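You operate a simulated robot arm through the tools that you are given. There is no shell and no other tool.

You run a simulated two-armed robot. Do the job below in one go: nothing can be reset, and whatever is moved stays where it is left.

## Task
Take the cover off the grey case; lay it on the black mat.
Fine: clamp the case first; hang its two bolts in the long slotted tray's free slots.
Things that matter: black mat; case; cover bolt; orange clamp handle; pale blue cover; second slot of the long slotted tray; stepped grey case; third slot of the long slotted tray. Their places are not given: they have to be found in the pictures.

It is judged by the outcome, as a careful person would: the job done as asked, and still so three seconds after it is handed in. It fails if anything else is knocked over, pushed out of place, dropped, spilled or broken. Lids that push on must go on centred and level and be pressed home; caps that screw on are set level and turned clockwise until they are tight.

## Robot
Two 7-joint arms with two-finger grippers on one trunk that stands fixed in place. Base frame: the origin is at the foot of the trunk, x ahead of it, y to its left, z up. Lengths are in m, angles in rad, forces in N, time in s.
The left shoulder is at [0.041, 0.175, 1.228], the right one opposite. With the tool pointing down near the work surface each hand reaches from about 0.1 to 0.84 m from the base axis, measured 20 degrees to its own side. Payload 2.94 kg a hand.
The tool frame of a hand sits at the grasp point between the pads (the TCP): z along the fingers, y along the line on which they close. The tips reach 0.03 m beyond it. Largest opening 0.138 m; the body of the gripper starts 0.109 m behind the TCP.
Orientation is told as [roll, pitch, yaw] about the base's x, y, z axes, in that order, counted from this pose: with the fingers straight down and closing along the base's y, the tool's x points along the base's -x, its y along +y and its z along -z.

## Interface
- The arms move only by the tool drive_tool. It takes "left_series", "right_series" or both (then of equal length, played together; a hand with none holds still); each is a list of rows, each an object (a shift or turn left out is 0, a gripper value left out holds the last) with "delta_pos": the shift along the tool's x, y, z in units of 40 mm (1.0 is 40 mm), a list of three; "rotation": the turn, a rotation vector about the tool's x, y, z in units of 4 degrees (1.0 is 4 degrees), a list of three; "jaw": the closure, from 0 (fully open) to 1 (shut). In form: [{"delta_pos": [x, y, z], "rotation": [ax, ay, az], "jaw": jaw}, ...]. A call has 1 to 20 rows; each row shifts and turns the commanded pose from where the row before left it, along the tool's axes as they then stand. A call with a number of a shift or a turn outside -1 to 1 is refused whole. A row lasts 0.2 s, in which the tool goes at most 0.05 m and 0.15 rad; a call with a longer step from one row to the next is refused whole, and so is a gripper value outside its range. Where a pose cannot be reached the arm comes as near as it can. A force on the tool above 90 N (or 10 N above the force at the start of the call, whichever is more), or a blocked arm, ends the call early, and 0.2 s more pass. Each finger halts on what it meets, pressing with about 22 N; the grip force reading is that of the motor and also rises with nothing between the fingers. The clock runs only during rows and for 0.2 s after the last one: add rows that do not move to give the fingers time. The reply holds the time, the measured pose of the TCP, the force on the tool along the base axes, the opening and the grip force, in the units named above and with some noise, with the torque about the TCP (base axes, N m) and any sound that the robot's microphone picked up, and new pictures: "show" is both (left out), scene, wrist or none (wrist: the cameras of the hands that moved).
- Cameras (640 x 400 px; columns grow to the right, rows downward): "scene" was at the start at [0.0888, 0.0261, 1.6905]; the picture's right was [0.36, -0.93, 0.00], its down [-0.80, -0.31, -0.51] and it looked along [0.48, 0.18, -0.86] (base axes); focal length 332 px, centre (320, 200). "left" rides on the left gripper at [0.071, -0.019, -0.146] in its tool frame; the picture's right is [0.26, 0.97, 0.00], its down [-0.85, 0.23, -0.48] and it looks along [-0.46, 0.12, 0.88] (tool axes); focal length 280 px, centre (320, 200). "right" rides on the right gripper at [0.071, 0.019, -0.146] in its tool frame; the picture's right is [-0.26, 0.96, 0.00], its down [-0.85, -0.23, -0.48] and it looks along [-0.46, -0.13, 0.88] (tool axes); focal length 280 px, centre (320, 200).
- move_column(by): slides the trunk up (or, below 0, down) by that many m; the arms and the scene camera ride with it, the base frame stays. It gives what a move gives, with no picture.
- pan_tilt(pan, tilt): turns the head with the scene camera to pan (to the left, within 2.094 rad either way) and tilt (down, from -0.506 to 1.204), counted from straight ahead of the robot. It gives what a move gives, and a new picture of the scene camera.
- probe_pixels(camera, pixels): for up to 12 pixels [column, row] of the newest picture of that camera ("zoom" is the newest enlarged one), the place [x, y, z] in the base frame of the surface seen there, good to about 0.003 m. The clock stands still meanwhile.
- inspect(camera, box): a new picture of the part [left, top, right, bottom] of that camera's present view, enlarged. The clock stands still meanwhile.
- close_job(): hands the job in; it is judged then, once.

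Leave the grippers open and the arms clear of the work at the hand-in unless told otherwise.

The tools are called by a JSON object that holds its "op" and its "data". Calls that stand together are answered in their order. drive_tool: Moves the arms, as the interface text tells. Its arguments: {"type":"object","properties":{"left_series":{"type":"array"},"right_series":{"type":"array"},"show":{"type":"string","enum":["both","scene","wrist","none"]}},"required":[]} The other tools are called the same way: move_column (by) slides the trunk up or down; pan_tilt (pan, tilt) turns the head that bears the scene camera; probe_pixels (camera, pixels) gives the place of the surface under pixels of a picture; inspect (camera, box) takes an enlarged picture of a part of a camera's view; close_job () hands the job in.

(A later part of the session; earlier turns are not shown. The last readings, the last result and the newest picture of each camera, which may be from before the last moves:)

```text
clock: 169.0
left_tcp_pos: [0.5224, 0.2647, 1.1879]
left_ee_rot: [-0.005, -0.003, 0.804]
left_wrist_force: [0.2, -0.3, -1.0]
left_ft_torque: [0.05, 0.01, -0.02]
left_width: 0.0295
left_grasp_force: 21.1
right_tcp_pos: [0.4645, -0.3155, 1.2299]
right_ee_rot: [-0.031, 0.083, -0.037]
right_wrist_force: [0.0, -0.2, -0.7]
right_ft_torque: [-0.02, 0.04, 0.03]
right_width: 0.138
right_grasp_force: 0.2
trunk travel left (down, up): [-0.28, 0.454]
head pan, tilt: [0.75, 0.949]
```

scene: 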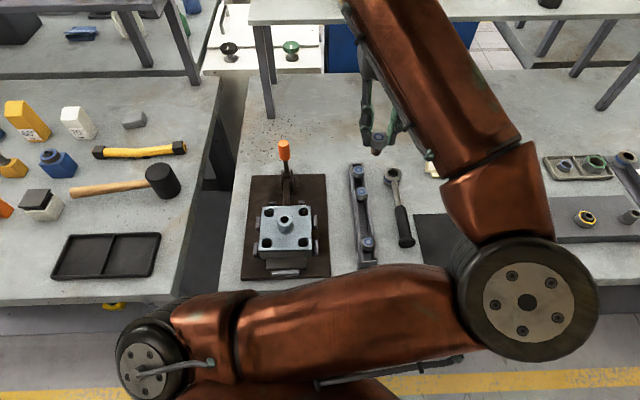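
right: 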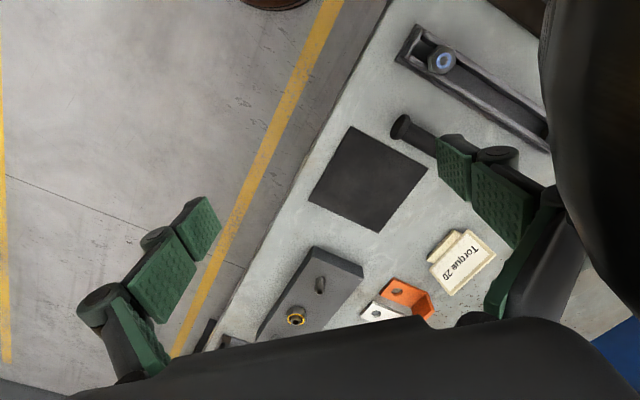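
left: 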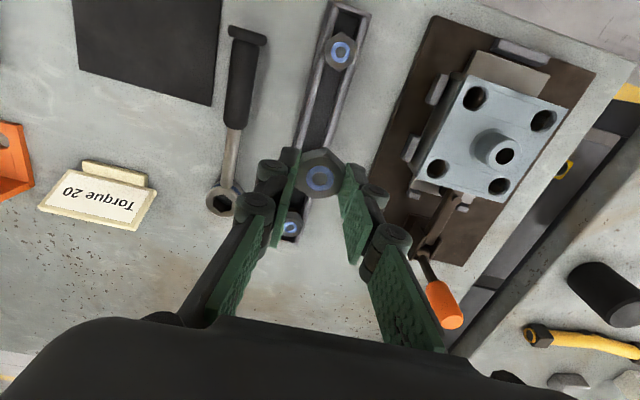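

{"op": "move_column", "data": {"by": -0.15}}

{"op": "drive_tool", "data": {"left_series": [{}], "show": "both"}}

```text
clock: 170.8
left_tcp_pos: [0.5206, 0.2639, 1.0384]
left_ee_rot: [-0.007, -0.006, 0.802]
left_wrist_force: [-0.1, 0.8, -1.2]
left_ft_torque: [0.03, -0.02, -0.03]
left_width: 0.0298
left_grasp_force: 21.8
right_tcp_pos: [0.4629, -0.3154, 1.0818]
right_ee_rot: [-0.031, 0.08, -0.035]
right_wrist_force: [-0.9, -0.4, 0.1]
right_ft_torque: [0.0, -0.01, 0.03]
right_width: 0.1381
right_grasp_force: 0.0
trunk travel left (down, up): [-0.13, 0.604]
head pan, tilt: [0.75, 0.949]
```

```text
clock: 171.2
left_tcp_pos: [0.5222, 0.2648, 1.0376]
left_ee_rot: [-0.006, -0.006, 0.803]
left_wrist_force: [-0.8, 0.1, -1.9]
left_ft_torque: [-0.03, 0.0, 0.01]
left_width: 0.0293
left_grasp_force: 22.5
right_tcp_pos: [0.4644, -0.3165, 1.0815]
right_ee_rot: [-0.03, 0.082, -0.034]
right_wrist_force: [0.7, -0.3, 0.1]
right_ft_torque: [-0.01, -0.02, 0.02]
right_width: 0.1379
right_grasp_force: 0.0
trunk travel left (down, up): [-0.13, 0.604]
head pan, tilt: [0.75, 0.949]
```

scene: 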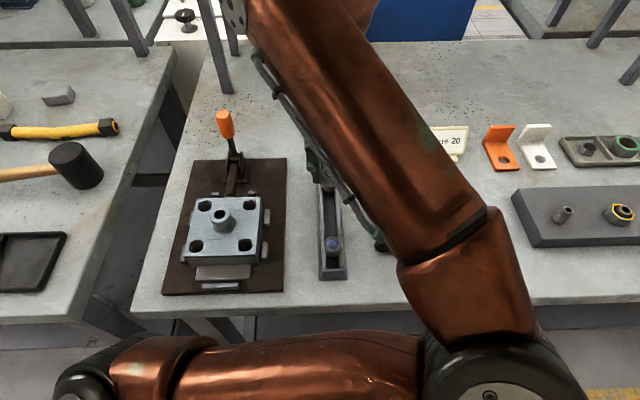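
left: 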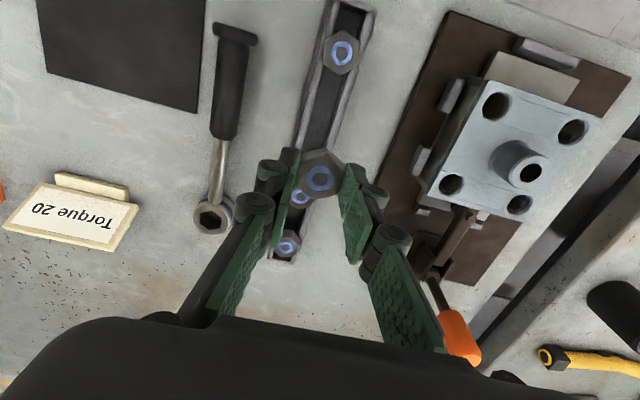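

The trunk is down. Correcting 3 mm across the tray and descending toward the second slot.

{"op": "drive_tool", "data": {"left_series": [{"delta_pos": [0, -0.075, 0.5]}, {"delta_pos": [0, 0, 0.6]}, {"delta_pos": [0, 0, 0.5]}, {"delta_pos": [0, 0, 0.3]}, {"delta_pos": [0, 0, 0.15]}, {"delta_pos": [0, 0, 0.1]}, {}], "show": "wrist"}}

{"op": "inspect", "data": {"camera": "left", "box": [240, 80, 400, 240]}}

```text
clock: 172.8
left_tcp_pos: [0.5251, 0.2633, 0.9527]
left_ee_rot: [-0.007, -0.003, 0.802]
left_wrist_force: [1.0, 0.5, -1.8]
left_ft_torque: [-0.04, 0.02, 0.01]
left_width: 0.0293
left_grasp_force: 21.9
right_tcp_pos: [0.4635, -0.3159, 1.081]
right_ee_rot: [-0.031, 0.081, -0.035]
right_wrist_force: [0.3, -0.6, 0.0]
right_ft_torque: [-0.01, -0.02, 0.02]
right_width: 0.138
right_grasp_force: 0.1
trunk travel left (down, up): [-0.13, 0.604]
head pan, tilt: [0.75, 0.949]
```

left: 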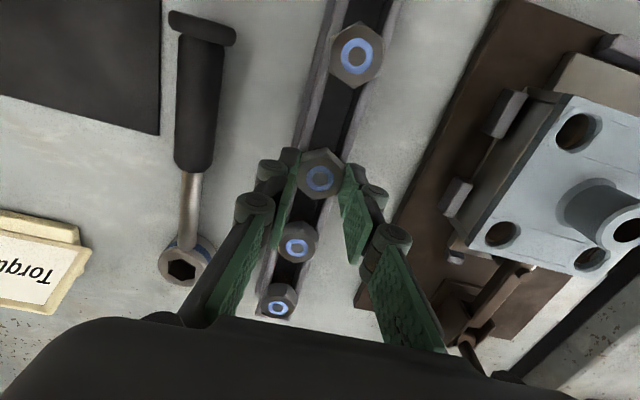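

```text
2.50 times, centred on (320, 160) of left
```

zoom: 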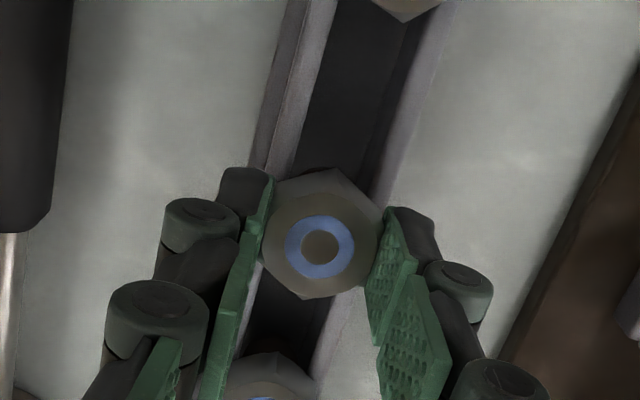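

The shank is in the gap. Lowering the last 13 mm slowly.

{"op": "drive_tool", "data": {"left_series": [{"delta_pos": [0, 0, 0.1]}, {"delta_pos": [0, 0, 0.08]}, {"delta_pos": [0, 0, 0.08]}, {"delta_pos": [0, 0, 0.06]}, {}], "show": "none"}}

```text
clock: 173.9
left_tcp_pos: [0.5262, 0.2637, 0.9417]
left_ee_rot: [-0.007, -0.006, 0.802]
left_wrist_force: [0.3, -2.5, 10.4]
left_ft_torque: [0.11, 0.01, 0.03]
left_width: 0.0296
left_grasp_force: 22.5
right_tcp_pos: [0.4638, -0.3162, 1.0814]
right_ee_rot: [-0.03, 0.082, -0.035]
right_wrist_force: [0.3, 0.0, -1.4]
right_ft_torque: [-0.02, -0.05, 0.02]
right_width: 0.138
right_grasp_force: 0.0
trunk travel left (down, up): [-0.13, 0.604]
head pan, tilt: [0.75, 0.949]
```

Seated: 10 N of contact, head top at about 0.923 like its neighbours. Releasing and rising.

{"op": "drive_tool", "data": {"left_series": [{"delta_pos": [0, 0, -0.02]}, {"jaw": 0.72}, {"jaw": 0.66}, {}, {"delta_pos": [0, 0, -0.3]}, {"delta_pos": [0, 0, -0.6]}, {"delta_pos": [0, 0, -0.9]}, {"delta_pos": [0, 0, -0.9]}, {}], "show": "both"}}

{"op": "inspect", "data": {"camera": "left", "box": [200, 0, 440, 260]}}

```text
clock: 175.9
left_tcp_pos: [0.5245, 0.2619, 1.0485]
left_ee_rot: [-0.005, -0.004, 0.802]
left_wrist_force: [0.3, -0.5, -0.6]
left_ft_torque: [0.02, 0.0, 0.0]
left_width: 0.0471
left_grasp_force: 0.1
left hand out of reach, approached as far as the arm can: row 1
right_tcp_pos: [0.4639, -0.315, 1.0801]
right_ee_rot: [-0.031, 0.082, -0.034]
right_wrist_force: [0.2, 0.3, -0.2]
right_ft_torque: [0.01, 0.0, -0.01]
right_width: 0.1382
right_grasp_force: 0.1
trunk travel left (down, up): [-0.13, 0.604]
head pan, tilt: [0.75, 0.949]
```

scene: 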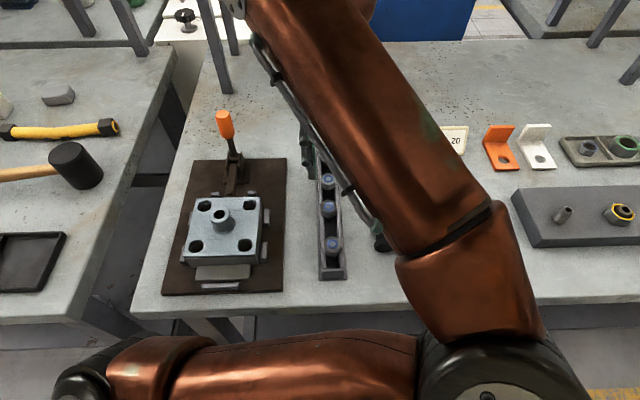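
left: 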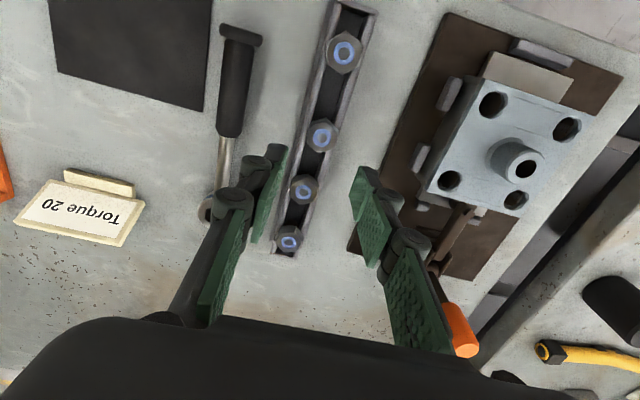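

```text
1.54 times, centred on (320, 130) of left
```

zoom: 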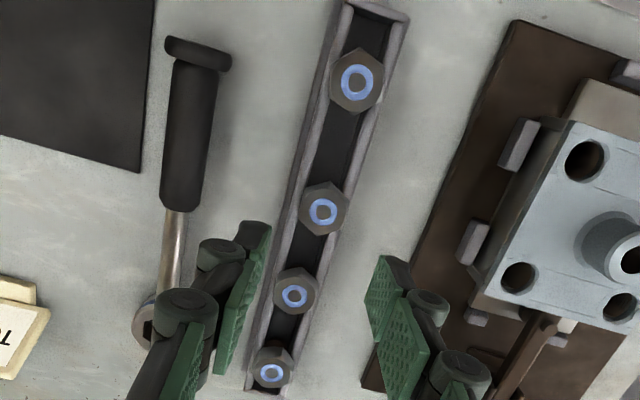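

All four bolts now hang level in the tray: slots 1 and 4 as they were, 2 and 3 mine. Next the cover: I'll rise, open wider, and go above the boss at about (0.373, 0.372).

{"op": "drive_tool", "data": {"left_series": [{"delta_pos": [0, 0, -0.6]}, {"delta_pos": [0, 0, -0.6], "jaw": 0.45}, {"delta_pos": [0.111, 0.772, 0]}, {"delta_pos": [0.111, 0.772, 0]}, {"delta_pos": [0.111, 0.772, 0]}, {"delta_pos": [0.111, 0.772, 0]}, {"delta_pos": [0.111, 0.772, 0]}, {"delta_pos": [0.111, 0.772, 0]}, {"delta_pos": [0, 0, 0.6]}, {"delta_pos": [0, 0, 0.6]}, {}, {}], "show": "both"}}

{"op": "inspect", "data": {"camera": "left", "box": [220, 60, 420, 220]}}

{"op": "inspect", "data": {"camera": "scene", "box": [140, 130, 310, 310]}}

```text
clock: 178.6
left_tcp_pos: [0.3731, 0.3726, 1.0455]
left_ee_rot: [-0.008, -0.003, 0.804]
left_wrist_force: [-0.9, 0.3, 0.3]
left_ft_torque: [-0.02, 0.0, -0.02]
left_width: 0.0757
left_grasp_force: 0.2
right_tcp_pos: [0.4645, -0.3154, 1.0817]
right_ee_rot: [-0.031, 0.082, -0.036]
right_wrist_force: [0.4, 0.3, 0.4]
right_ft_torque: [-0.01, 0.02, -0.01]
right_width: 0.1381
right_grasp_force: 0.0
trunk travel left (down, up): [-0.13, 0.604]
head pan, tilt: [0.75, 0.949]
```

scene: 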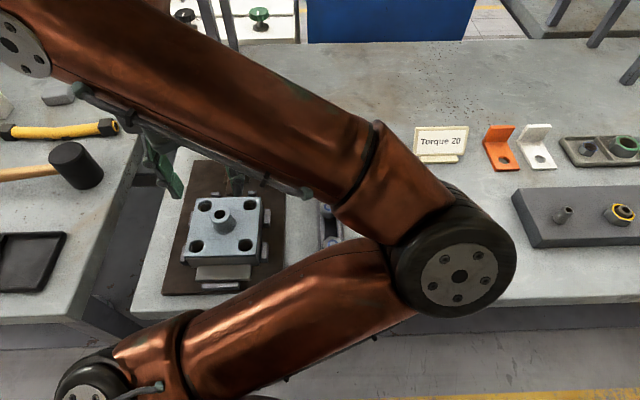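
left: 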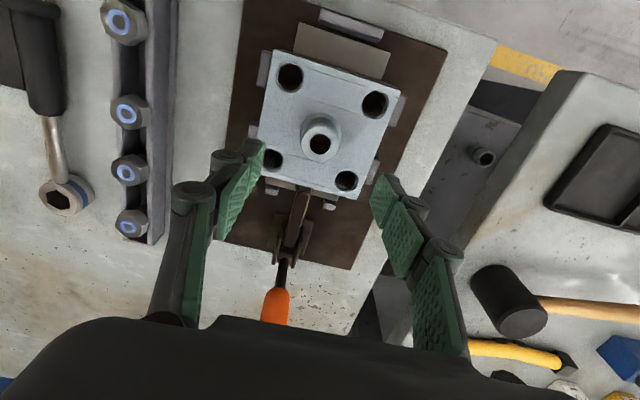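

```text
2.50 times, centred on (320, 140) of left
```

zoom: 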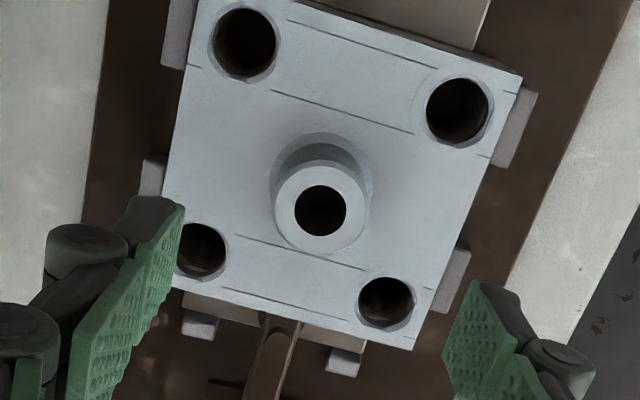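

```text
2.22 times, centred on (225, 220) of scene
```

zoom: 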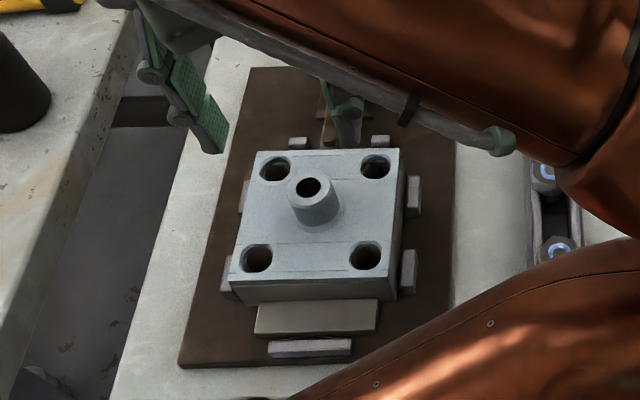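

The boss lies on the tool axis. Descending around it to z ≈ 0.962 and closing.

{"op": "drive_tool", "data": {"left_series": [{"delta_pos": [0.03, 0, 0.6]}, {"delta_pos": [0, 0, 0.6]}, {"delta_pos": [0, 0, 0.5]}, {"delta_pos": [0, 0, 0.36]}, {}, {"jaw": 0.7}, {"jaw": 0.85}, {"jaw": 1}, {}, {}], "show": "wrist"}}

{"op": "inspect", "data": {"camera": "left", "box": [220, 80, 420, 240]}}

```text
clock: 180.8
left_tcp_pos: [0.3731, 0.3711, 0.965]
left_ee_rot: [-0.007, -0.004, 0.804]
left_wrist_force: [-0.5, -0.4, -0.8]
left_ft_torque: [-0.02, 0.0, 0.03]
left_width: 0.0333
left_grasp_force: 22.1
right_tcp_pos: [0.4641, -0.3158, 1.082]
right_ee_rot: [-0.032, 0.08, -0.036]
right_wrist_force: [-0.4, 0.4, 0.6]
right_ft_torque: [-0.01, -0.01, 0.03]
right_width: 0.1383
right_grasp_force: 0.0
trunk travel left (down, up): [-0.13, 0.604]
head pan, tilt: [0.75, 0.949]
```

left: 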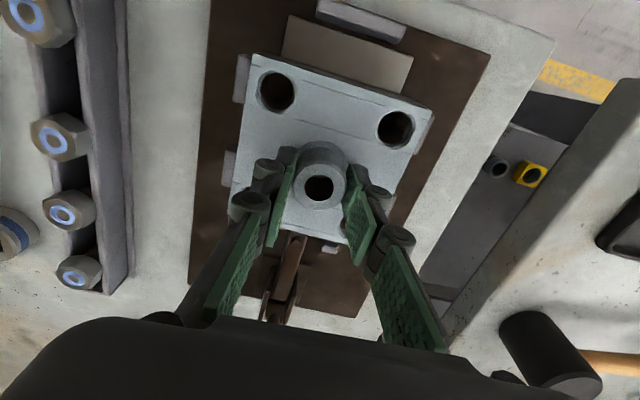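

```text
2.50 times, centred on (320, 160) of left
```

zoom: 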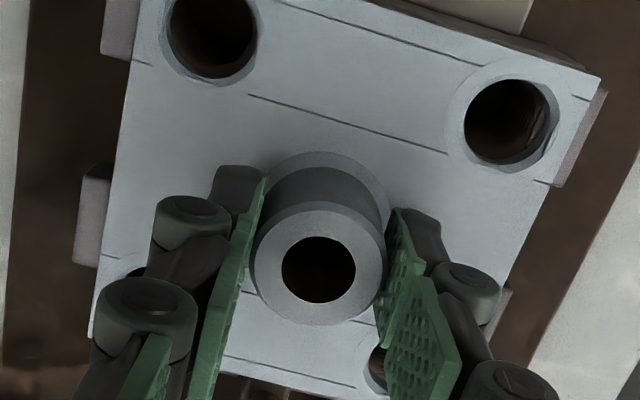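

The boss is gripped centrally at 0.033 m. Lifting a few millimetres to feel the cover's weight.

{"op": "drive_tool", "data": {"left_series": [{"delta_pos": [0, 0, -0.06]}, {"delta_pos": [0, 0, -0.06]}, {"delta_pos": [0, 0, -0.06]}, {}], "show": "both"}}

{"op": "inspect", "data": {"camera": "scene", "box": [140, 130, 310, 310]}}

```text
clock: 181.8
left_tcp_pos: [0.3729, 0.3719, 0.9721]
left_ee_rot: [-0.006, -0.004, 0.803]
left_wrist_force: [-0.3, -0.1, -2.5]
left_ft_torque: [-0.03, 0.0, 0.0]
left_width: 0.0332
left_grasp_force: 21.5
right_tcp_pos: [0.464, -0.3163, 1.0815]
right_ee_rot: [-0.031, 0.082, -0.035]
right_wrist_force: [-0.8, -0.4, 0.6]
right_ft_torque: [0.01, -0.02, 0.04]
right_width: 0.138
right_grasp_force: 0.0
trunk travel left (down, up): [-0.13, 0.604]
head pan, tilt: [0.75, 0.949]
```

scene: 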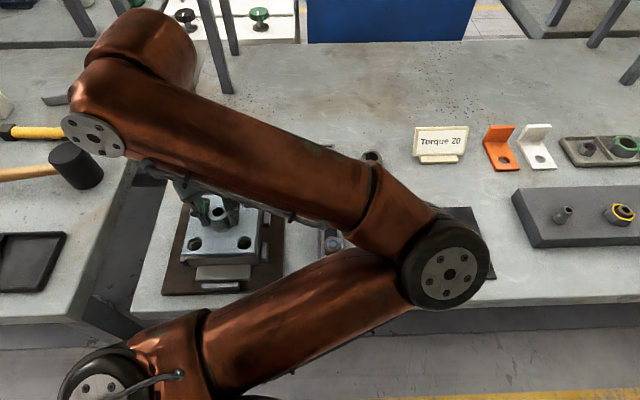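
left: 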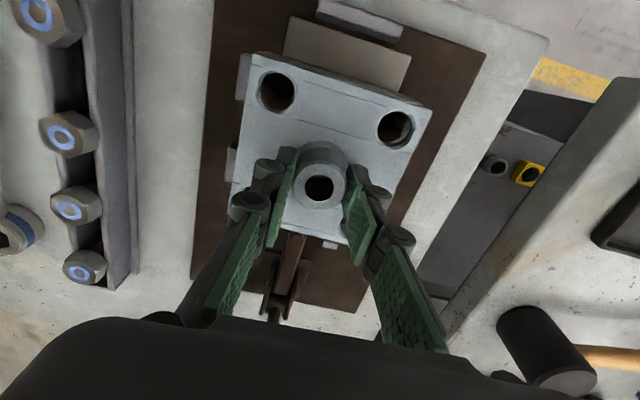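

```text
2.22 times, centred on (225, 220) of scene
```

zoom: 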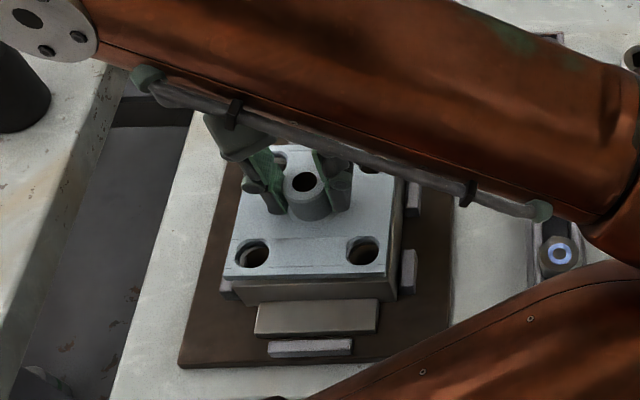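

The cover (about 2.5 N) lifts freely off the case. Raising it straight up to z ≈ 1.08.

{"op": "drive_tool", "data": {"left_series": [{"delta_pos": [0, 0, -0.3]}, {"delta_pos": [0, 0, -0.4]}, {"delta_pos": [0, 0, -0.6]}, {"delta_pos": [0, 0, -0.7]}, {"delta_pos": [0, 0, -0.7]}, {}], "show": "both"}}

```text
clock: 183.2
left_tcp_pos: [0.3724, 0.371, 1.0809]
left_ee_rot: [-0.006, -0.003, 0.803]
left_wrist_force: [0.1, 0.1, -2.2]
left_ft_torque: [-0.01, 0.03, 0.0]
left_width: 0.0332
left_grasp_force: 22.2
right_tcp_pos: [0.4648, -0.315, 1.0808]
right_ee_rot: [-0.031, 0.082, -0.034]
right_wrist_force: [0.4, -0.3, -1.1]
right_ft_torque: [-0.02, 0.02, 0.01]
right_width: 0.1378
right_grasp_force: 0.0
trunk travel left (down, up): [-0.13, 0.604]
head pan, tilt: [0.75, 0.949]
```

scene: 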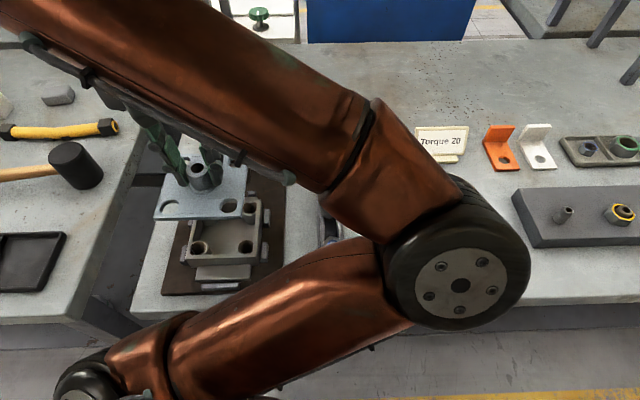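
left: 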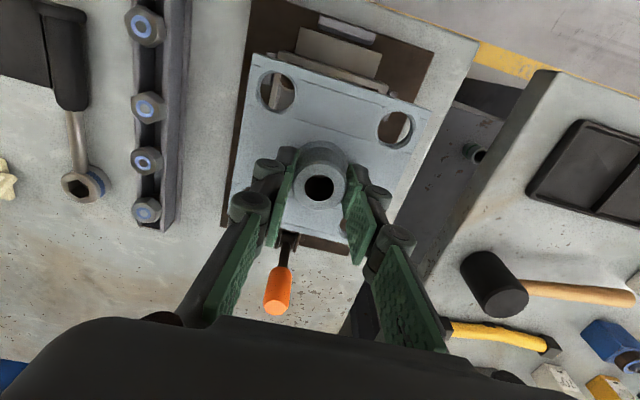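

The cover is off and the case stays put under the clamp. I'll raise the trunk 0.15 m for more elbow room and move the right arm further out of the way.

{"op": "move_column", "data": {"by": 0.15}}

{"op": "drive_tool", "data": {"right_series": [{"delta_pos": [0.4, -0.8, 0]}, {"delta_pos": [0.4, -0.8, 0]}, {"delta_pos": [0.4, -0.8, 0]}, {"delta_pos": [0.4, -0.8, 0]}, {}], "show": "scene"}}

```text
clock: 184.9
left_tcp_pos: [0.3717, 0.3718, 1.2296]
left_ee_rot: [-0.007, -0.003, 0.802]
left_wrist_force: [0.5, -0.1, -1.8]
left_ft_torque: [0.0, 0.04, 0.0]
left_width: 0.0332
left_grasp_force: 21.9
right_tcp_pos: [0.4658, -0.3158, 1.2297]
right_ee_rot: [-0.031, 0.082, -0.034]
right_wrist_force: [-0.1, -0.2, -0.2]
right_ft_torque: [-0.03, -0.01, 0.01]
right_width: 0.1379
right_grasp_force: 0.0
trunk travel left (down, up): [-0.28, 0.454]
head pan, tilt: [0.75, 0.949]
```

```text
clock: 186.1
left_tcp_pos: [0.3713, 0.3726, 1.2294]
left_ee_rot: [-0.006, -0.004, 0.804]
left_wrist_force: [0.4, -0.6, -1.3]
left_ft_torque: [-0.01, -0.06, 0.01]
left_width: 0.0332
left_grasp_force: 22.3
right_tcp_pos: [0.4216, -0.4252, 1.2217]
right_ee_rot: [-0.031, 0.079, -0.035]
right_wrist_force: [-0.5, 0.2, -0.2]
right_ft_torque: [-0.01, -0.02, 0.01]
right_width: 0.138
right_grasp_force: 0.0
right hand out of reach, approached as far as the arm can: row 3, 4
trunk travel left (down, up): [-0.28, 0.454]
head pan, tilt: [0.75, 0.949]
```

scene: 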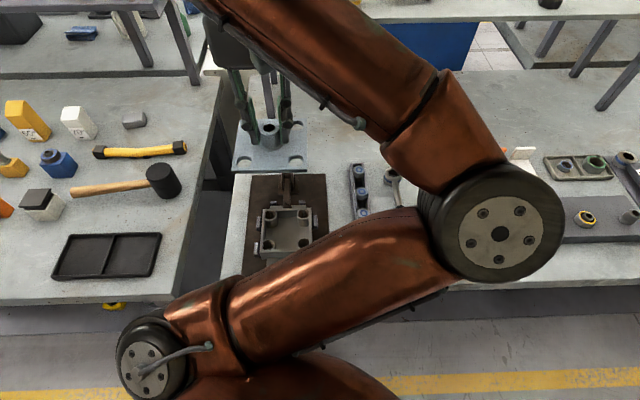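

Moving the cover toward the mat in two stages at this height.

{"op": "drive_tool", "data": {"left_series": [{"delta_pos": [0.037, -0.806, 0.3]}, {"delta_pos": [0.037, -0.806, 0.3]}, {"delta_pos": [0.037, -0.806, 0.3]}, {"delta_pos": [0.037, -0.806, 0.3]}, {"delta_pos": [0.037, -0.806, 0.3]}, {"delta_pos": [0.037, -0.806, 0]}, {}], "show": "scene"}}

```text
clock: 187.7
left_tcp_pos: [0.5042, 0.2306, 1.1702]
left_ee_rot: [-0.007, -0.004, 0.805]
left_wrist_force: [0.2, 0.6, -2.2]
left_ft_torque: [0.02, -0.01, 0.02]
left_width: 0.0328
left_grasp_force: 22.4
right_tcp_pos: [0.4229, -0.4253, 1.2217]
right_ee_rot: [-0.031, 0.08, -0.036]
right_wrist_force: [0.0, 0.3, 0.0]
right_ft_torque: [-0.02, -0.01, -0.01]
right_width: 0.1382
right_grasp_force: 0.0
trunk travel left (down, up): [-0.28, 0.454]
head pan, tilt: [0.75, 0.949]
```

scene: 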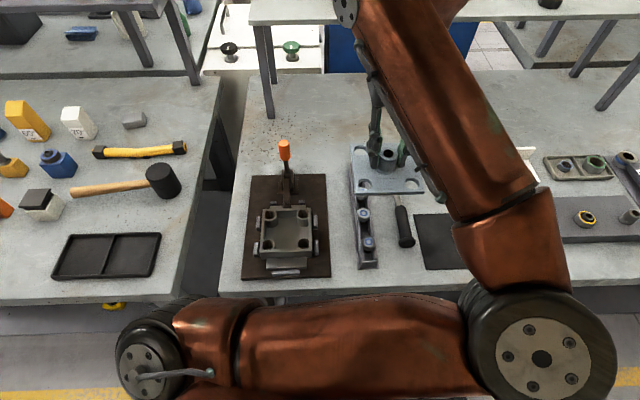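

{"op": "drive_tool", "data": {"left_series": [{"delta_pos": [0.037, -0.806, 0]}, {"delta_pos": [0.037, -0.806, 0]}, {"delta_pos": [0.037, -0.806, 0]}, {}], "show": "none"}}

{"op": "drive_tool", "data": {"left_series": [{"delta_pos": [0.037, -0.806, 0]}, {"delta_pos": [0.037, -0.806, 0]}, {"delta_pos": [0.037, -0.806, 0]}, {}], "show": "both"}}

```text
clock: 188.7
left_tcp_pos: [0.5717, 0.1611, 1.1719]
left_ee_rot: [-0.007, -0.003, 0.804]
left_wrist_force: [1.0, 0.3, -2.5]
left_ft_torque: [0.01, -0.03, -0.02]
left_width: 0.0333
left_grasp_force: 21.9
right_tcp_pos: [0.4215, -0.4251, 1.2225]
right_ee_rot: [-0.032, 0.08, -0.034]
right_wrist_force: [0.7, -0.6, 0.3]
right_ft_torque: [-0.01, 0.0, -0.01]
right_width: 0.138
right_grasp_force: 0.1
trunk travel left (down, up): [-0.28, 0.454]
head pan, tilt: [0.75, 0.949]
```

```text
clock: 189.7
left_tcp_pos: [0.5832, 0.1537, 1.151]
left_ee_rot: [-0.009, -0.008, 0.799]
left_wrist_force: [-0.4, 0.3, -1.7]
left_ft_torque: [-0.02, 0.0, 0.0]
left_width: 0.0332
left_grasp_force: 22.1
left hand out of reach, approached as far as the arm can: row 1, 2, 3
right_tcp_pos: [0.4226, -0.4269, 1.2221]
right_ee_rot: [-0.031, 0.081, -0.036]
right_wrist_force: [0.3, -0.3, -0.3]
right_ft_torque: [-0.02, 0.0, -0.01]
right_width: 0.1379
right_grasp_force: 0.0
trunk travel left (down, up): [-0.28, 0.454]
head pan, tilt: [0.75, 0.949]
```

scene: 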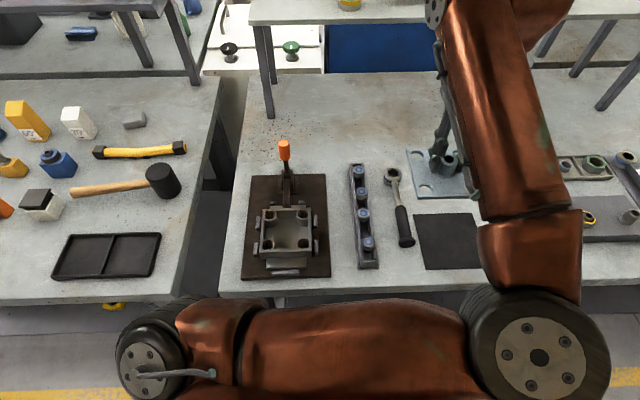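
left: 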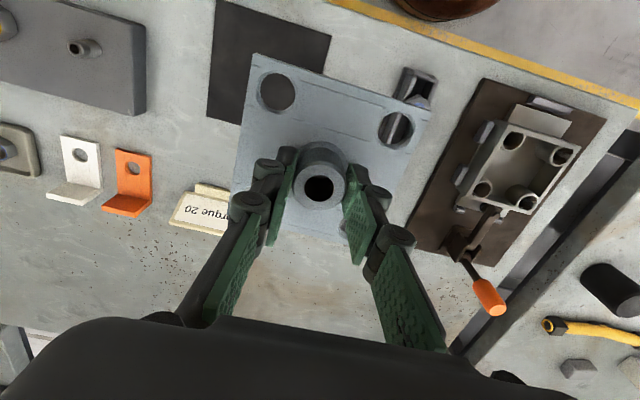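

The left hand can't go further this way at yaw 0.8. The cover is square, so a 90° turn still fits the mat. I'll rotate to yaw ≈ -0.77 here, high above everything, which suits the arm better.

{"op": "drive_tool", "data": {"left_series": [{"delta_pos": [0, 0.3, -0.3]}, {"rotation": [0, 0, 1]}, {"rotation": [0, 0, 1]}, {"rotation": [0, 0, 1]}, {"rotation": [0, 0, 1]}, {"rotation": [0, 0, 1]}, {"rotation": [0, 0, 1]}, {"rotation": [0, 0, 1]}, {"rotation": [0, 0, 1]}, {"rotation": [0, 0, 1]}, {"rotation": [0, 0, 1]}, {}], "show": "none"}}

{"op": "drive_tool", "data": {"left_series": [{"rotation": [0, 0, 1]}, {"rotation": [0, 0, 1]}, {"rotation": [0, 0, 1]}, {"rotation": [0, 0, 1]}, {"rotation": [0, 0, 1]}, {"rotation": [0, 0, 1]}, {"rotation": [0, 0, 1]}, {"rotation": [0, 0, 1]}, {"rotation": [0, 0, 1]}, {"rotation": [0, 0, 1]}, {"rotation": [0, 0, 1]}, {"rotation": [0, 0, 1]}, {"rotation": [0, 0, 0.5]}, {}], "show": "both"}}

```text
clock: 192.3
left_tcp_pos: [0.575, 0.1618, 1.1637]
left_ee_rot: [-0.002, -0.007, 0.102]
left_wrist_force: [0.3, -0.3, -2.7]
left_ft_torque: [-0.01, -0.01, -0.03]
left_width: 0.0329
left_grasp_force: 21.9
right_tcp_pos: [0.4232, -0.4252, 1.2201]
right_ee_rot: [-0.031, 0.08, -0.036]
right_wrist_force: [-0.1, -0.4, -0.1]
right_ft_torque: [0.01, -0.03, 0.0]
right_width: 0.1377
right_grasp_force: 0.1
trunk travel left (down, up): [-0.28, 0.454]
head pan, tilt: [0.75, 0.949]
```

```text
clock: 195.3
left_tcp_pos: [0.574, 0.1618, 1.164]
left_ee_rot: [0.004, -0.005, -0.769]
left_wrist_force: [-0.1, 0.5, -1.4]
left_ft_torque: [0.04, -0.01, -0.01]
left_width: 0.0328
left_grasp_force: 21.7
right_tcp_pos: [0.4224, -0.4271, 1.2204]
right_ee_rot: [-0.031, 0.081, -0.034]
right_wrist_force: [0.6, 0.1, 0.1]
right_ft_torque: [0.01, 0.01, 0.02]
right_width: 0.1379
right_grasp_force: 0.1
trunk travel left (down, up): [-0.28, 0.454]
head pan, tilt: [0.75, 0.949]
```

scene: 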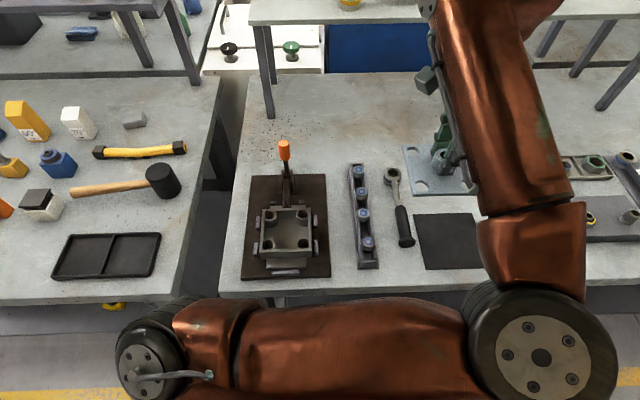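
left: 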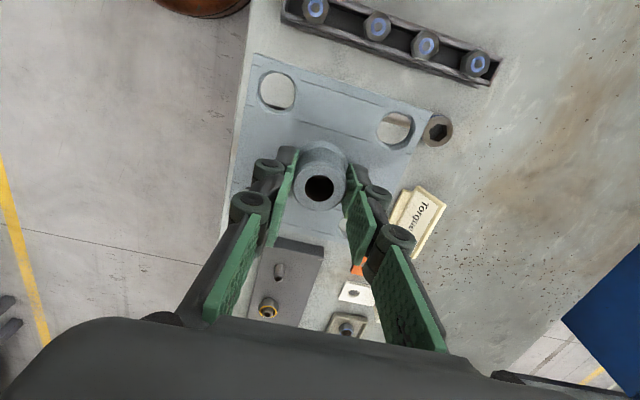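

Trying to move on to the mat.

{"op": "drive_tool", "data": {"left_series": [{"delta_pos": [-0.79, -0.06, 0]}, {"delta_pos": [-0.79, -0.06, 0]}, {}], "show": "none"}}

```text
clock: 196.1
left_tcp_pos: [0.6151, 0.1156, 1.1664]
left_ee_rot: [0.004, -0.006, -0.769]
left_wrist_force: [-0.5, 0.4, -2.2]
left_ft_torque: [0.0, -0.02, 0.0]
left_width: 0.033
left_grasp_force: 21.9
right_tcp_pos: [0.4223, -0.4279, 1.223]
right_ee_rot: [-0.031, 0.08, -0.035]
right_wrist_force: [-0.3, 0.2, 0.4]
right_ft_torque: [-0.01, -0.04, 0.0]
right_width: 0.1378
right_grasp_force: 0.1
trunk travel left (down, up): [-0.28, 0.454]
head pan, tilt: [0.75, 0.949]
```

Reachable. Finishing the move and lowering partway to look.

{"op": "drive_tool", "data": {"left_series": [{"delta_pos": [-0.82, -0.06, 0]}, {}, {"delta_pos": [0, 0, 0.6]}, {"delta_pos": [0, 0, 0.6]}, {"delta_pos": [0, 0, 0.6]}, {}, {}], "show": "both"}}

```text
clock: 197.7
left_tcp_pos: [0.6381, 0.0895, 1.0917]
left_ee_rot: [0.005, -0.007, -0.767]
left_wrist_force: [0.1, -0.3, -0.8]
left_ft_torque: [-0.01, -0.01, 0.02]
left_width: 0.0331
left_grasp_force: 22.2
right_tcp_pos: [0.4223, -0.4252, 1.2213]
right_ee_rot: [-0.032, 0.079, -0.036]
right_wrist_force: [-0.4, 0.1, 0.4]
right_ft_torque: [-0.02, -0.02, 0.0]
right_width: 0.1379
right_grasp_force: 0.1
trunk travel left (down, up): [-0.28, 0.454]
head pan, tilt: [0.75, 0.949]
```

scene: 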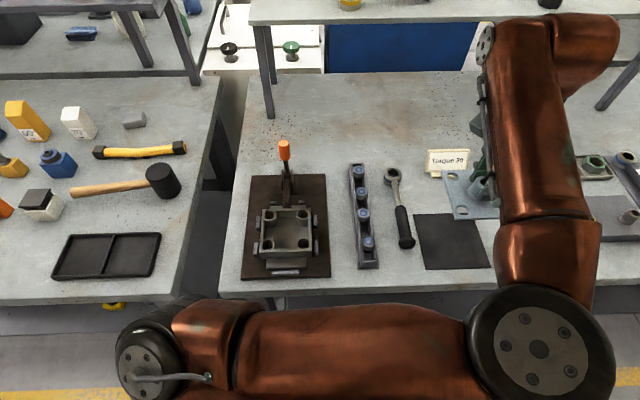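
left: 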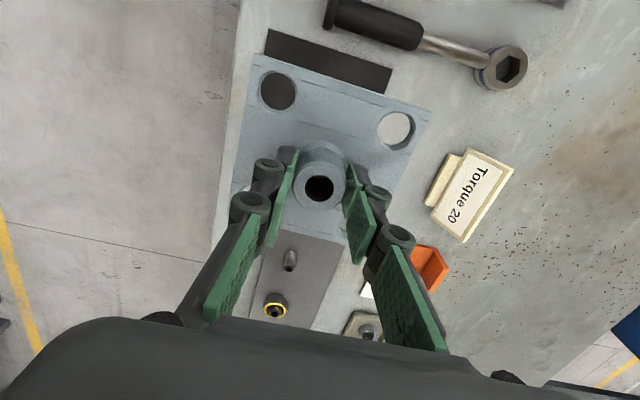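

The mat is fully visible in the scene at (414–490, 214–270). I'll probe its corners to centre the cover.

{"op": "probe_pixels", "data": {"camera": "scene", "pixels": [[416, 217], [475, 216], [486, 266], [427, 268], [450, 241], [465, 190], [398, 185], [405, 242], [430, 165]]}}

{"op": "inspect", "data": {"camera": "scene", "box": [370, 130, 520, 290]}}

```text
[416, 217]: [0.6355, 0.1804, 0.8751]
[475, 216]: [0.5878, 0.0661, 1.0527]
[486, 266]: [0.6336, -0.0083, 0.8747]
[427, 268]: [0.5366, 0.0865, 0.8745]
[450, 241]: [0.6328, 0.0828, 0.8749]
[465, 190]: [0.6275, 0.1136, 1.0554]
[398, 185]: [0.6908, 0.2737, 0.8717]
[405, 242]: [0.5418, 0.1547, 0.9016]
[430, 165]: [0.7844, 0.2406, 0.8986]
```

```text
2.50 times, centred on (445, 210) of scene
```

zoom: 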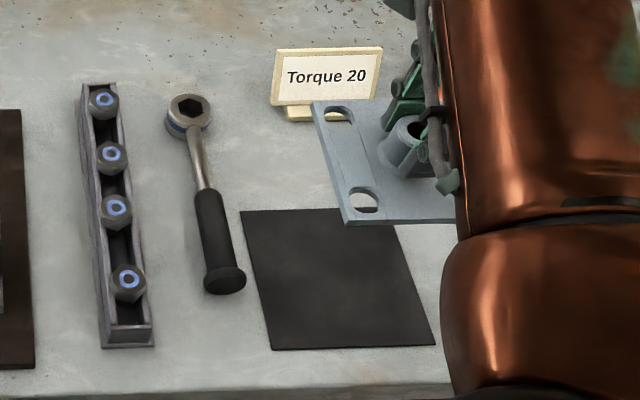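

The mat's centre is (0.636, 0.0875). I'll adjust 2 mm and descend toward it.

{"op": "drive_tool", "data": {"left_series": [{"delta_pos": [0, -0.07, 0.6]}, {"delta_pos": [0, 0, 0.7]}, {"delta_pos": [0, 0, 0.7]}, {"delta_pos": [0, 0, 0.7]}, {}, {}], "show": "both"}}

```text
clock: 199.1
left_tcp_pos: [0.6384, 0.0881, 0.985]
left_ee_rot: [0.003, -0.004, -0.768]
left_wrist_force: [-0.4, -0.2, -2.1]
left_ft_torque: [0.04, -0.03, 0.02]
left_width: 0.0329
left_grasp_force: 22.0
right_tcp_pos: [0.4226, -0.427, 1.2217]
right_ee_rot: [-0.03, 0.08, -0.035]
right_wrist_force: [0.2, -0.7, 0.0]
right_ft_torque: [0.01, 0.0, 0.01]
right_width: 0.1382
right_grasp_force: 0.0
trunk travel left (down, up): [-0.28, 0.454]
head pan, tilt: [0.75, 0.949]
```

scene: 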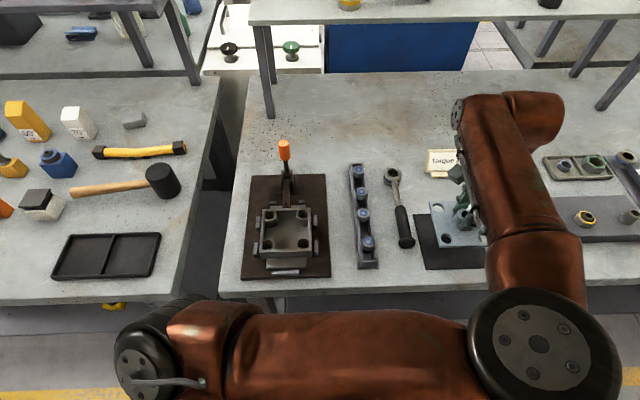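
left: 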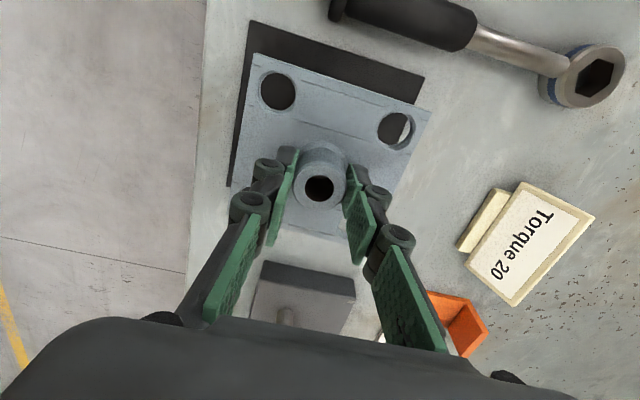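

On track, no reach trouble. Continuing down to about 0.93, then slowly to contact.

{"op": "drive_tool", "data": {"left_series": [{"delta_pos": [0, 0, 0.5]}, {"delta_pos": [0, 0, 0.4]}, {"delta_pos": [0, 0, 0.3]}, {"delta_pos": [0, 0, 0.1]}, {}], "show": "both"}}

{"op": "inspect", "data": {"camera": "scene", "box": [390, 150, 520, 290]}}

```text
clock: 200.3
left_tcp_pos: [0.6389, 0.0873, 0.9333]
left_ee_rot: [0.003, -0.005, -0.768]
left_wrist_force: [-0.3, -0.2, -2.1]
left_ft_torque: [0.0, 0.01, 0.01]
left_width: 0.033
left_grasp_force: 22.0
right_tcp_pos: [0.4234, -0.4272, 1.2219]
right_ee_rot: [-0.028, 0.08, -0.036]
right_wrist_force: [-0.2, 0.5, -0.5]
right_ft_torque: [-0.01, -0.01, 0.0]
right_width: 0.138
right_grasp_force: 0.0
trunk travel left (down, up): [-0.28, 0.454]
head pan, tilt: [0.75, 0.949]
```

scene: 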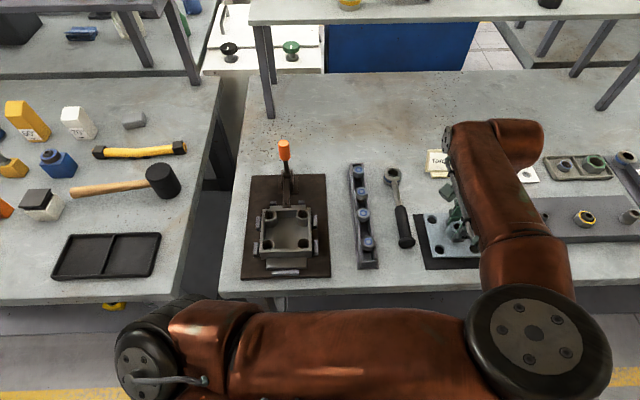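
left: 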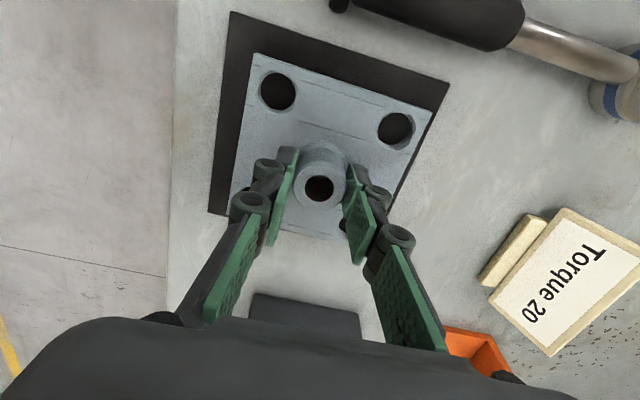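

```text
2.86 times, centred on (455, 220) of scene
```

zoom: 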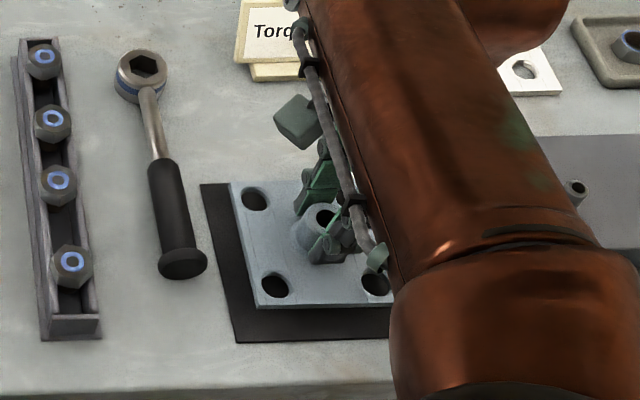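

Before touching down I'll check the centring: probe the visible edges of mat and cover in the wrist picture, and the forearm's height over the sign.

{"op": "probe_pixels", "data": {"camera": "left", "pixels": [[234, 16], [444, 84], [212, 208], [340, 45], [232, 100], [425, 140], [256, 58], [430, 108], [236, 170], [320, 150]]}}

{"op": "probe_pixels", "data": {"camera": "scene", "pixels": [[480, 150], [500, 200], [450, 160], [436, 158], [527, 176], [520, 260]]}}

{"op": "inspect", "data": {"camera": "left", "box": [180, 0, 480, 260]}}

```text
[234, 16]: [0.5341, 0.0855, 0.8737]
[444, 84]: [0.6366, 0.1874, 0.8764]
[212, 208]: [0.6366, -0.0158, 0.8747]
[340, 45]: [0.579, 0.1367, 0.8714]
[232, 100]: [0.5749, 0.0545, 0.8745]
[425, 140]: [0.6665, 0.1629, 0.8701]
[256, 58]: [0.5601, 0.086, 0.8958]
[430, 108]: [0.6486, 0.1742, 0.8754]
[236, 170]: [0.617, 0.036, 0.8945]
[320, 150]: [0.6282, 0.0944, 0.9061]
```

```text
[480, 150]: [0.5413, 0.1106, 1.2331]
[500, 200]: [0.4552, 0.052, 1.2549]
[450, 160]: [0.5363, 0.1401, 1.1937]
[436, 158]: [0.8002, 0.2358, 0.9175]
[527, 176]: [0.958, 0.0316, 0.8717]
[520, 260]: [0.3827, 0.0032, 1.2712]
```

```text
1.54 times, centred on (330, 130) of left
```

zoom: 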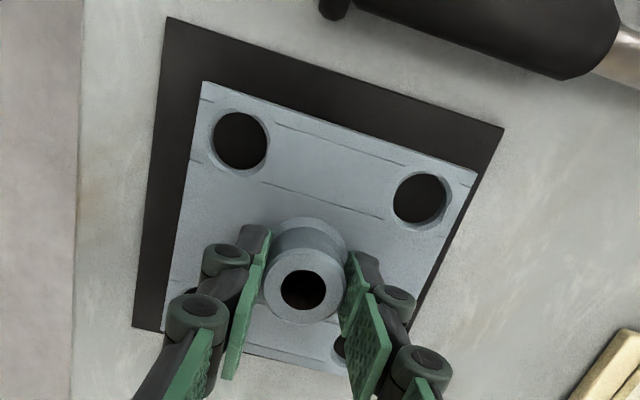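

The cover's corner is 0.079 m from its centre and the mat's 0.1015 m, with the centres within 3 mm. The forearm is high (1.2). A small shift, then slowly down to contact.

{"op": "drive_tool", "data": {"left_series": [{"delta_pos": [0.015, -0.067, 0.05]}, {"delta_pos": [0, 0, 0.08]}, {"delta_pos": [0, 0, 0.08]}, {"delta_pos": [0, 0, 0.05]}, {}], "show": "none"}}

```text
clock: 201.5
left_tcp_pos: [0.6359, 0.0857, 0.9216]
left_ee_rot: [0.005, -0.006, -0.768]
left_wrist_force: [0.3, 0.6, -1.2]
left_ft_torque: [0.0, -0.02, 0.0]
left_width: 0.0332
left_grasp_force: 22.1
right_tcp_pos: [0.4241, -0.4271, 1.2205]
right_ee_rot: [-0.029, 0.08, -0.034]
right_wrist_force: [-1.3, 0.2, -0.3]
right_ft_torque: [-0.04, -0.01, -0.01]
right_width: 0.138
right_grasp_force: 0.1
trunk travel left (down, up): [-0.28, 0.454]
head pan, tilt: [0.75, 0.949]
```

{"op": "drive_tool", "data": {"left_series": [{"delta_pos": [0, 0, 0.03]}, {"delta_pos": [0, 0, 0.03]}, {}], "show": "none"}}

```text
clock: 202.3
left_tcp_pos: [0.6358, 0.0859, 0.9212]
left_ee_rot: [0.005, -0.008, -0.768]
left_wrist_force: [0.8, -0.4, 2.2]
left_ft_torque: [0.01, 0.29, 0.02]
left_width: 0.0331
left_grasp_force: 22.2
right_tcp_pos: [0.4234, -0.4273, 1.2212]
right_ee_rot: [-0.029, 0.081, -0.035]
right_wrist_force: [0.6, 0.5, 0.4]
right_ft_torque: [-0.02, -0.03, -0.01]
right_width: 0.1381
right_grasp_force: 0.1
trunk travel left (down, up): [-0.28, 0.454]
head pan, tilt: [0.75, 0.949]
```

Contact is felt (the force went from -2 to +2 N). One more millimetre to settle it flat, then release and rise straight up.

{"op": "drive_tool", "data": {"left_series": [{"delta_pos": [0, 0, 0.02]}, {}, {"jaw": 0.7}, {"jaw": 0.6}, {"jaw": 0.5}, {}, {"delta_pos": [0, 0, -0.3]}, {"delta_pos": [0, 0, -0.6]}, {"delta_pos": [0, 0, -0.9]}, {"delta_pos": [0, 0, -0.9]}, {"delta_pos": [0, 0, -0.9]}, {}], "show": "both"}}

```text
clock: 204.9
left_tcp_pos: [0.6347, 0.0874, 1.0637]
left_ee_rot: [0.005, -0.006, -0.767]
left_wrist_force: [1.2, 0.3, -0.1]
left_ft_torque: [0.0, 0.0, 0.01]
left_width: 0.069
left_grasp_force: 0.1
right_tcp_pos: [0.4229, -0.4259, 1.2216]
right_ee_rot: [-0.029, 0.079, -0.035]
right_wrist_force: [1.4, -0.3, 1.1]
right_ft_torque: [0.02, 0.01, 0.03]
right_width: 0.1382
right_grasp_force: 0.0
trunk travel left (down, up): [-0.28, 0.454]
head pan, tilt: [0.75, 0.949]
```

scene: 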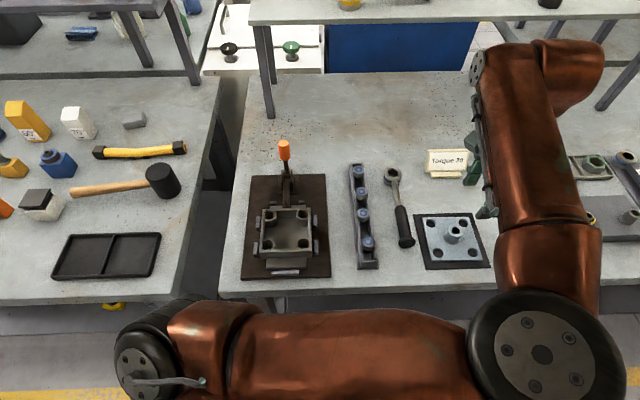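
left: 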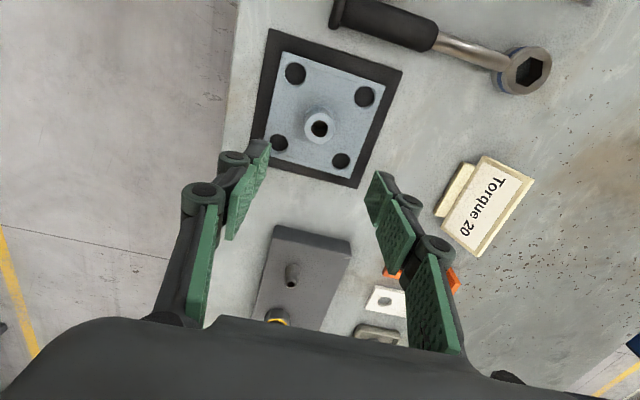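

The cover lies centred and flat on the mat. I'll raise the left arm clear and open it fully, then inspect everything.

{"op": "drive_tool", "data": {"left_series": [{"delta_pos": [0, 0, -0.9], "jaw": 0}, {"delta_pos": [0, 0, -0.9]}, {"delta_pos": [0, 0, -0.9]}, {"delta_pos": [0.8, 0.2, -0.3]}, {"delta_pos": [0.8, 0.2, 0]}, {"delta_pos": [0.8, 0.2, 0]}, {}, {}], "show": "both"}}

{"op": "inspect", "data": {"camera": "scene", "box": [220, 120, 400, 290]}}

{"op": "inspect", "data": {"camera": "scene", "box": [330, 140, 510, 290]}}

```text
clock: 206.7
left_tcp_pos: [0.5819, 0.1718, 1.1834]
left_ee_rot: [0.004, -0.006, -0.768]
left_wrist_force: [-0.4, 0.1, -0.4]
left_ft_torque: [0.0, 0.01, 0.01]
left_width: 0.1381
left_grasp_force: 0.0
right_tcp_pos: [0.4229, -0.4264, 1.2215]
right_ee_rot: [-0.03, 0.08, -0.036]
right_wrist_force: [1.0, 0.2, -0.6]
right_ft_torque: [0.01, 0.01, 0.01]
right_width: 0.138
right_grasp_force: 0.0
trunk travel left (down, up): [-0.28, 0.454]
head pan, tilt: [0.75, 0.949]
```

scene: 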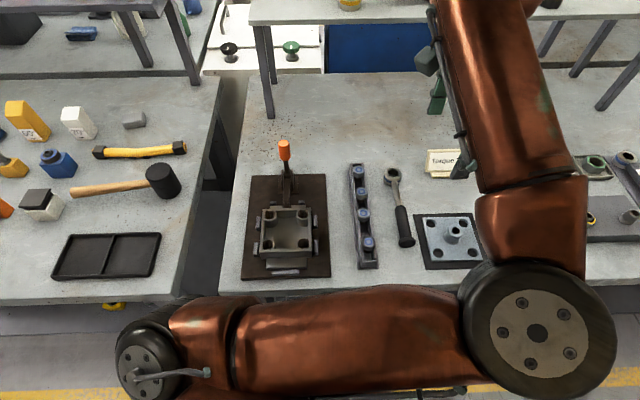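
left: 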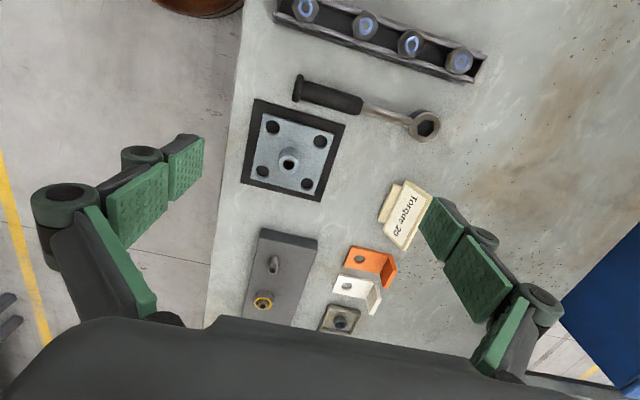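

```text
2.35 times, centred on (310, 205) of scene
```

zoom: 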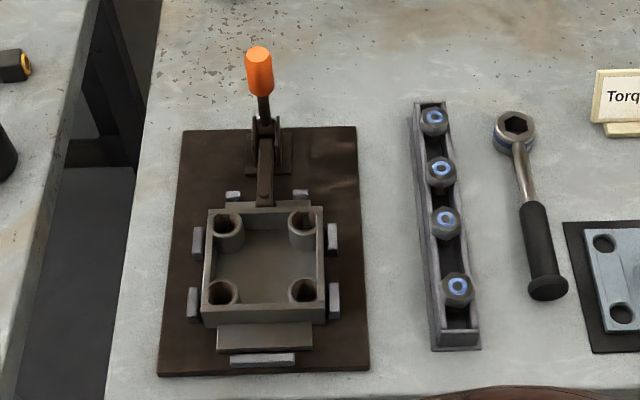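

```text
2.67 times, centred on (420, 215) of scene
```

zoom: 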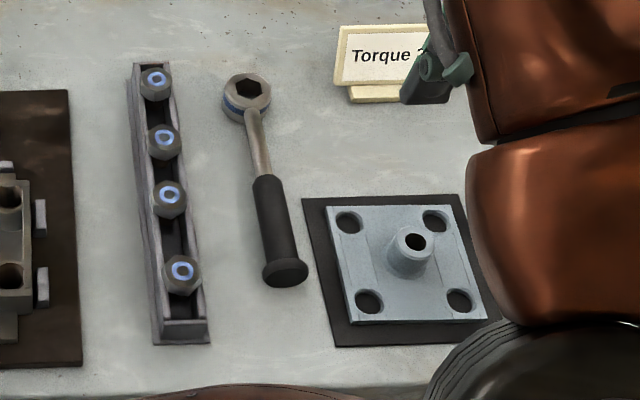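

I'll check the bolts' spacing along the tray and the clamp by probing.

{"op": "probe_pixels", "data": {"camera": "zoom", "pixels": [[156, 83], [163, 139], [170, 197], [183, 271], [180, 335], [137, 68]]}}

{"op": "inspect", "data": {"camera": "left", "box": [260, 0, 500, 100]}}

{"op": "probe_pixels", "data": {"camera": "left", "pixels": [[306, 8], [365, 25], [410, 43], [459, 61]]}}

```text
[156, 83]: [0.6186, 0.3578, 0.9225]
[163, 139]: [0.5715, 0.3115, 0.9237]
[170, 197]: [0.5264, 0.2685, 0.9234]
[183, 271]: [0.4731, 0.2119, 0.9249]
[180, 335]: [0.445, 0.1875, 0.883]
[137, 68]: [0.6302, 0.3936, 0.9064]
```

```text
2.67 times, centred on (380, 50) of left
```

zoom: 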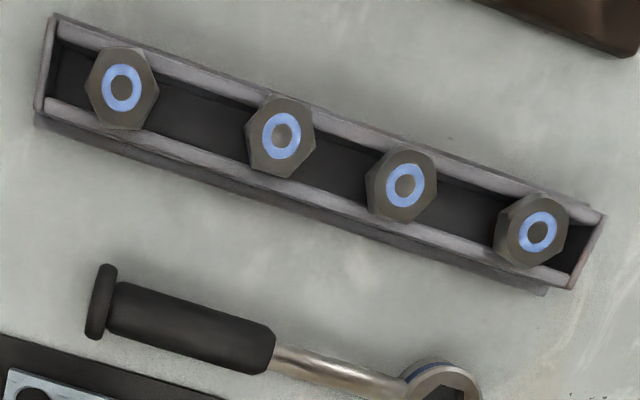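

```text
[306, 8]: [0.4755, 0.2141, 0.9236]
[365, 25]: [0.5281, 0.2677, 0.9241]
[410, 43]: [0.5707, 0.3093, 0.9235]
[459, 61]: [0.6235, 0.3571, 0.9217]
```

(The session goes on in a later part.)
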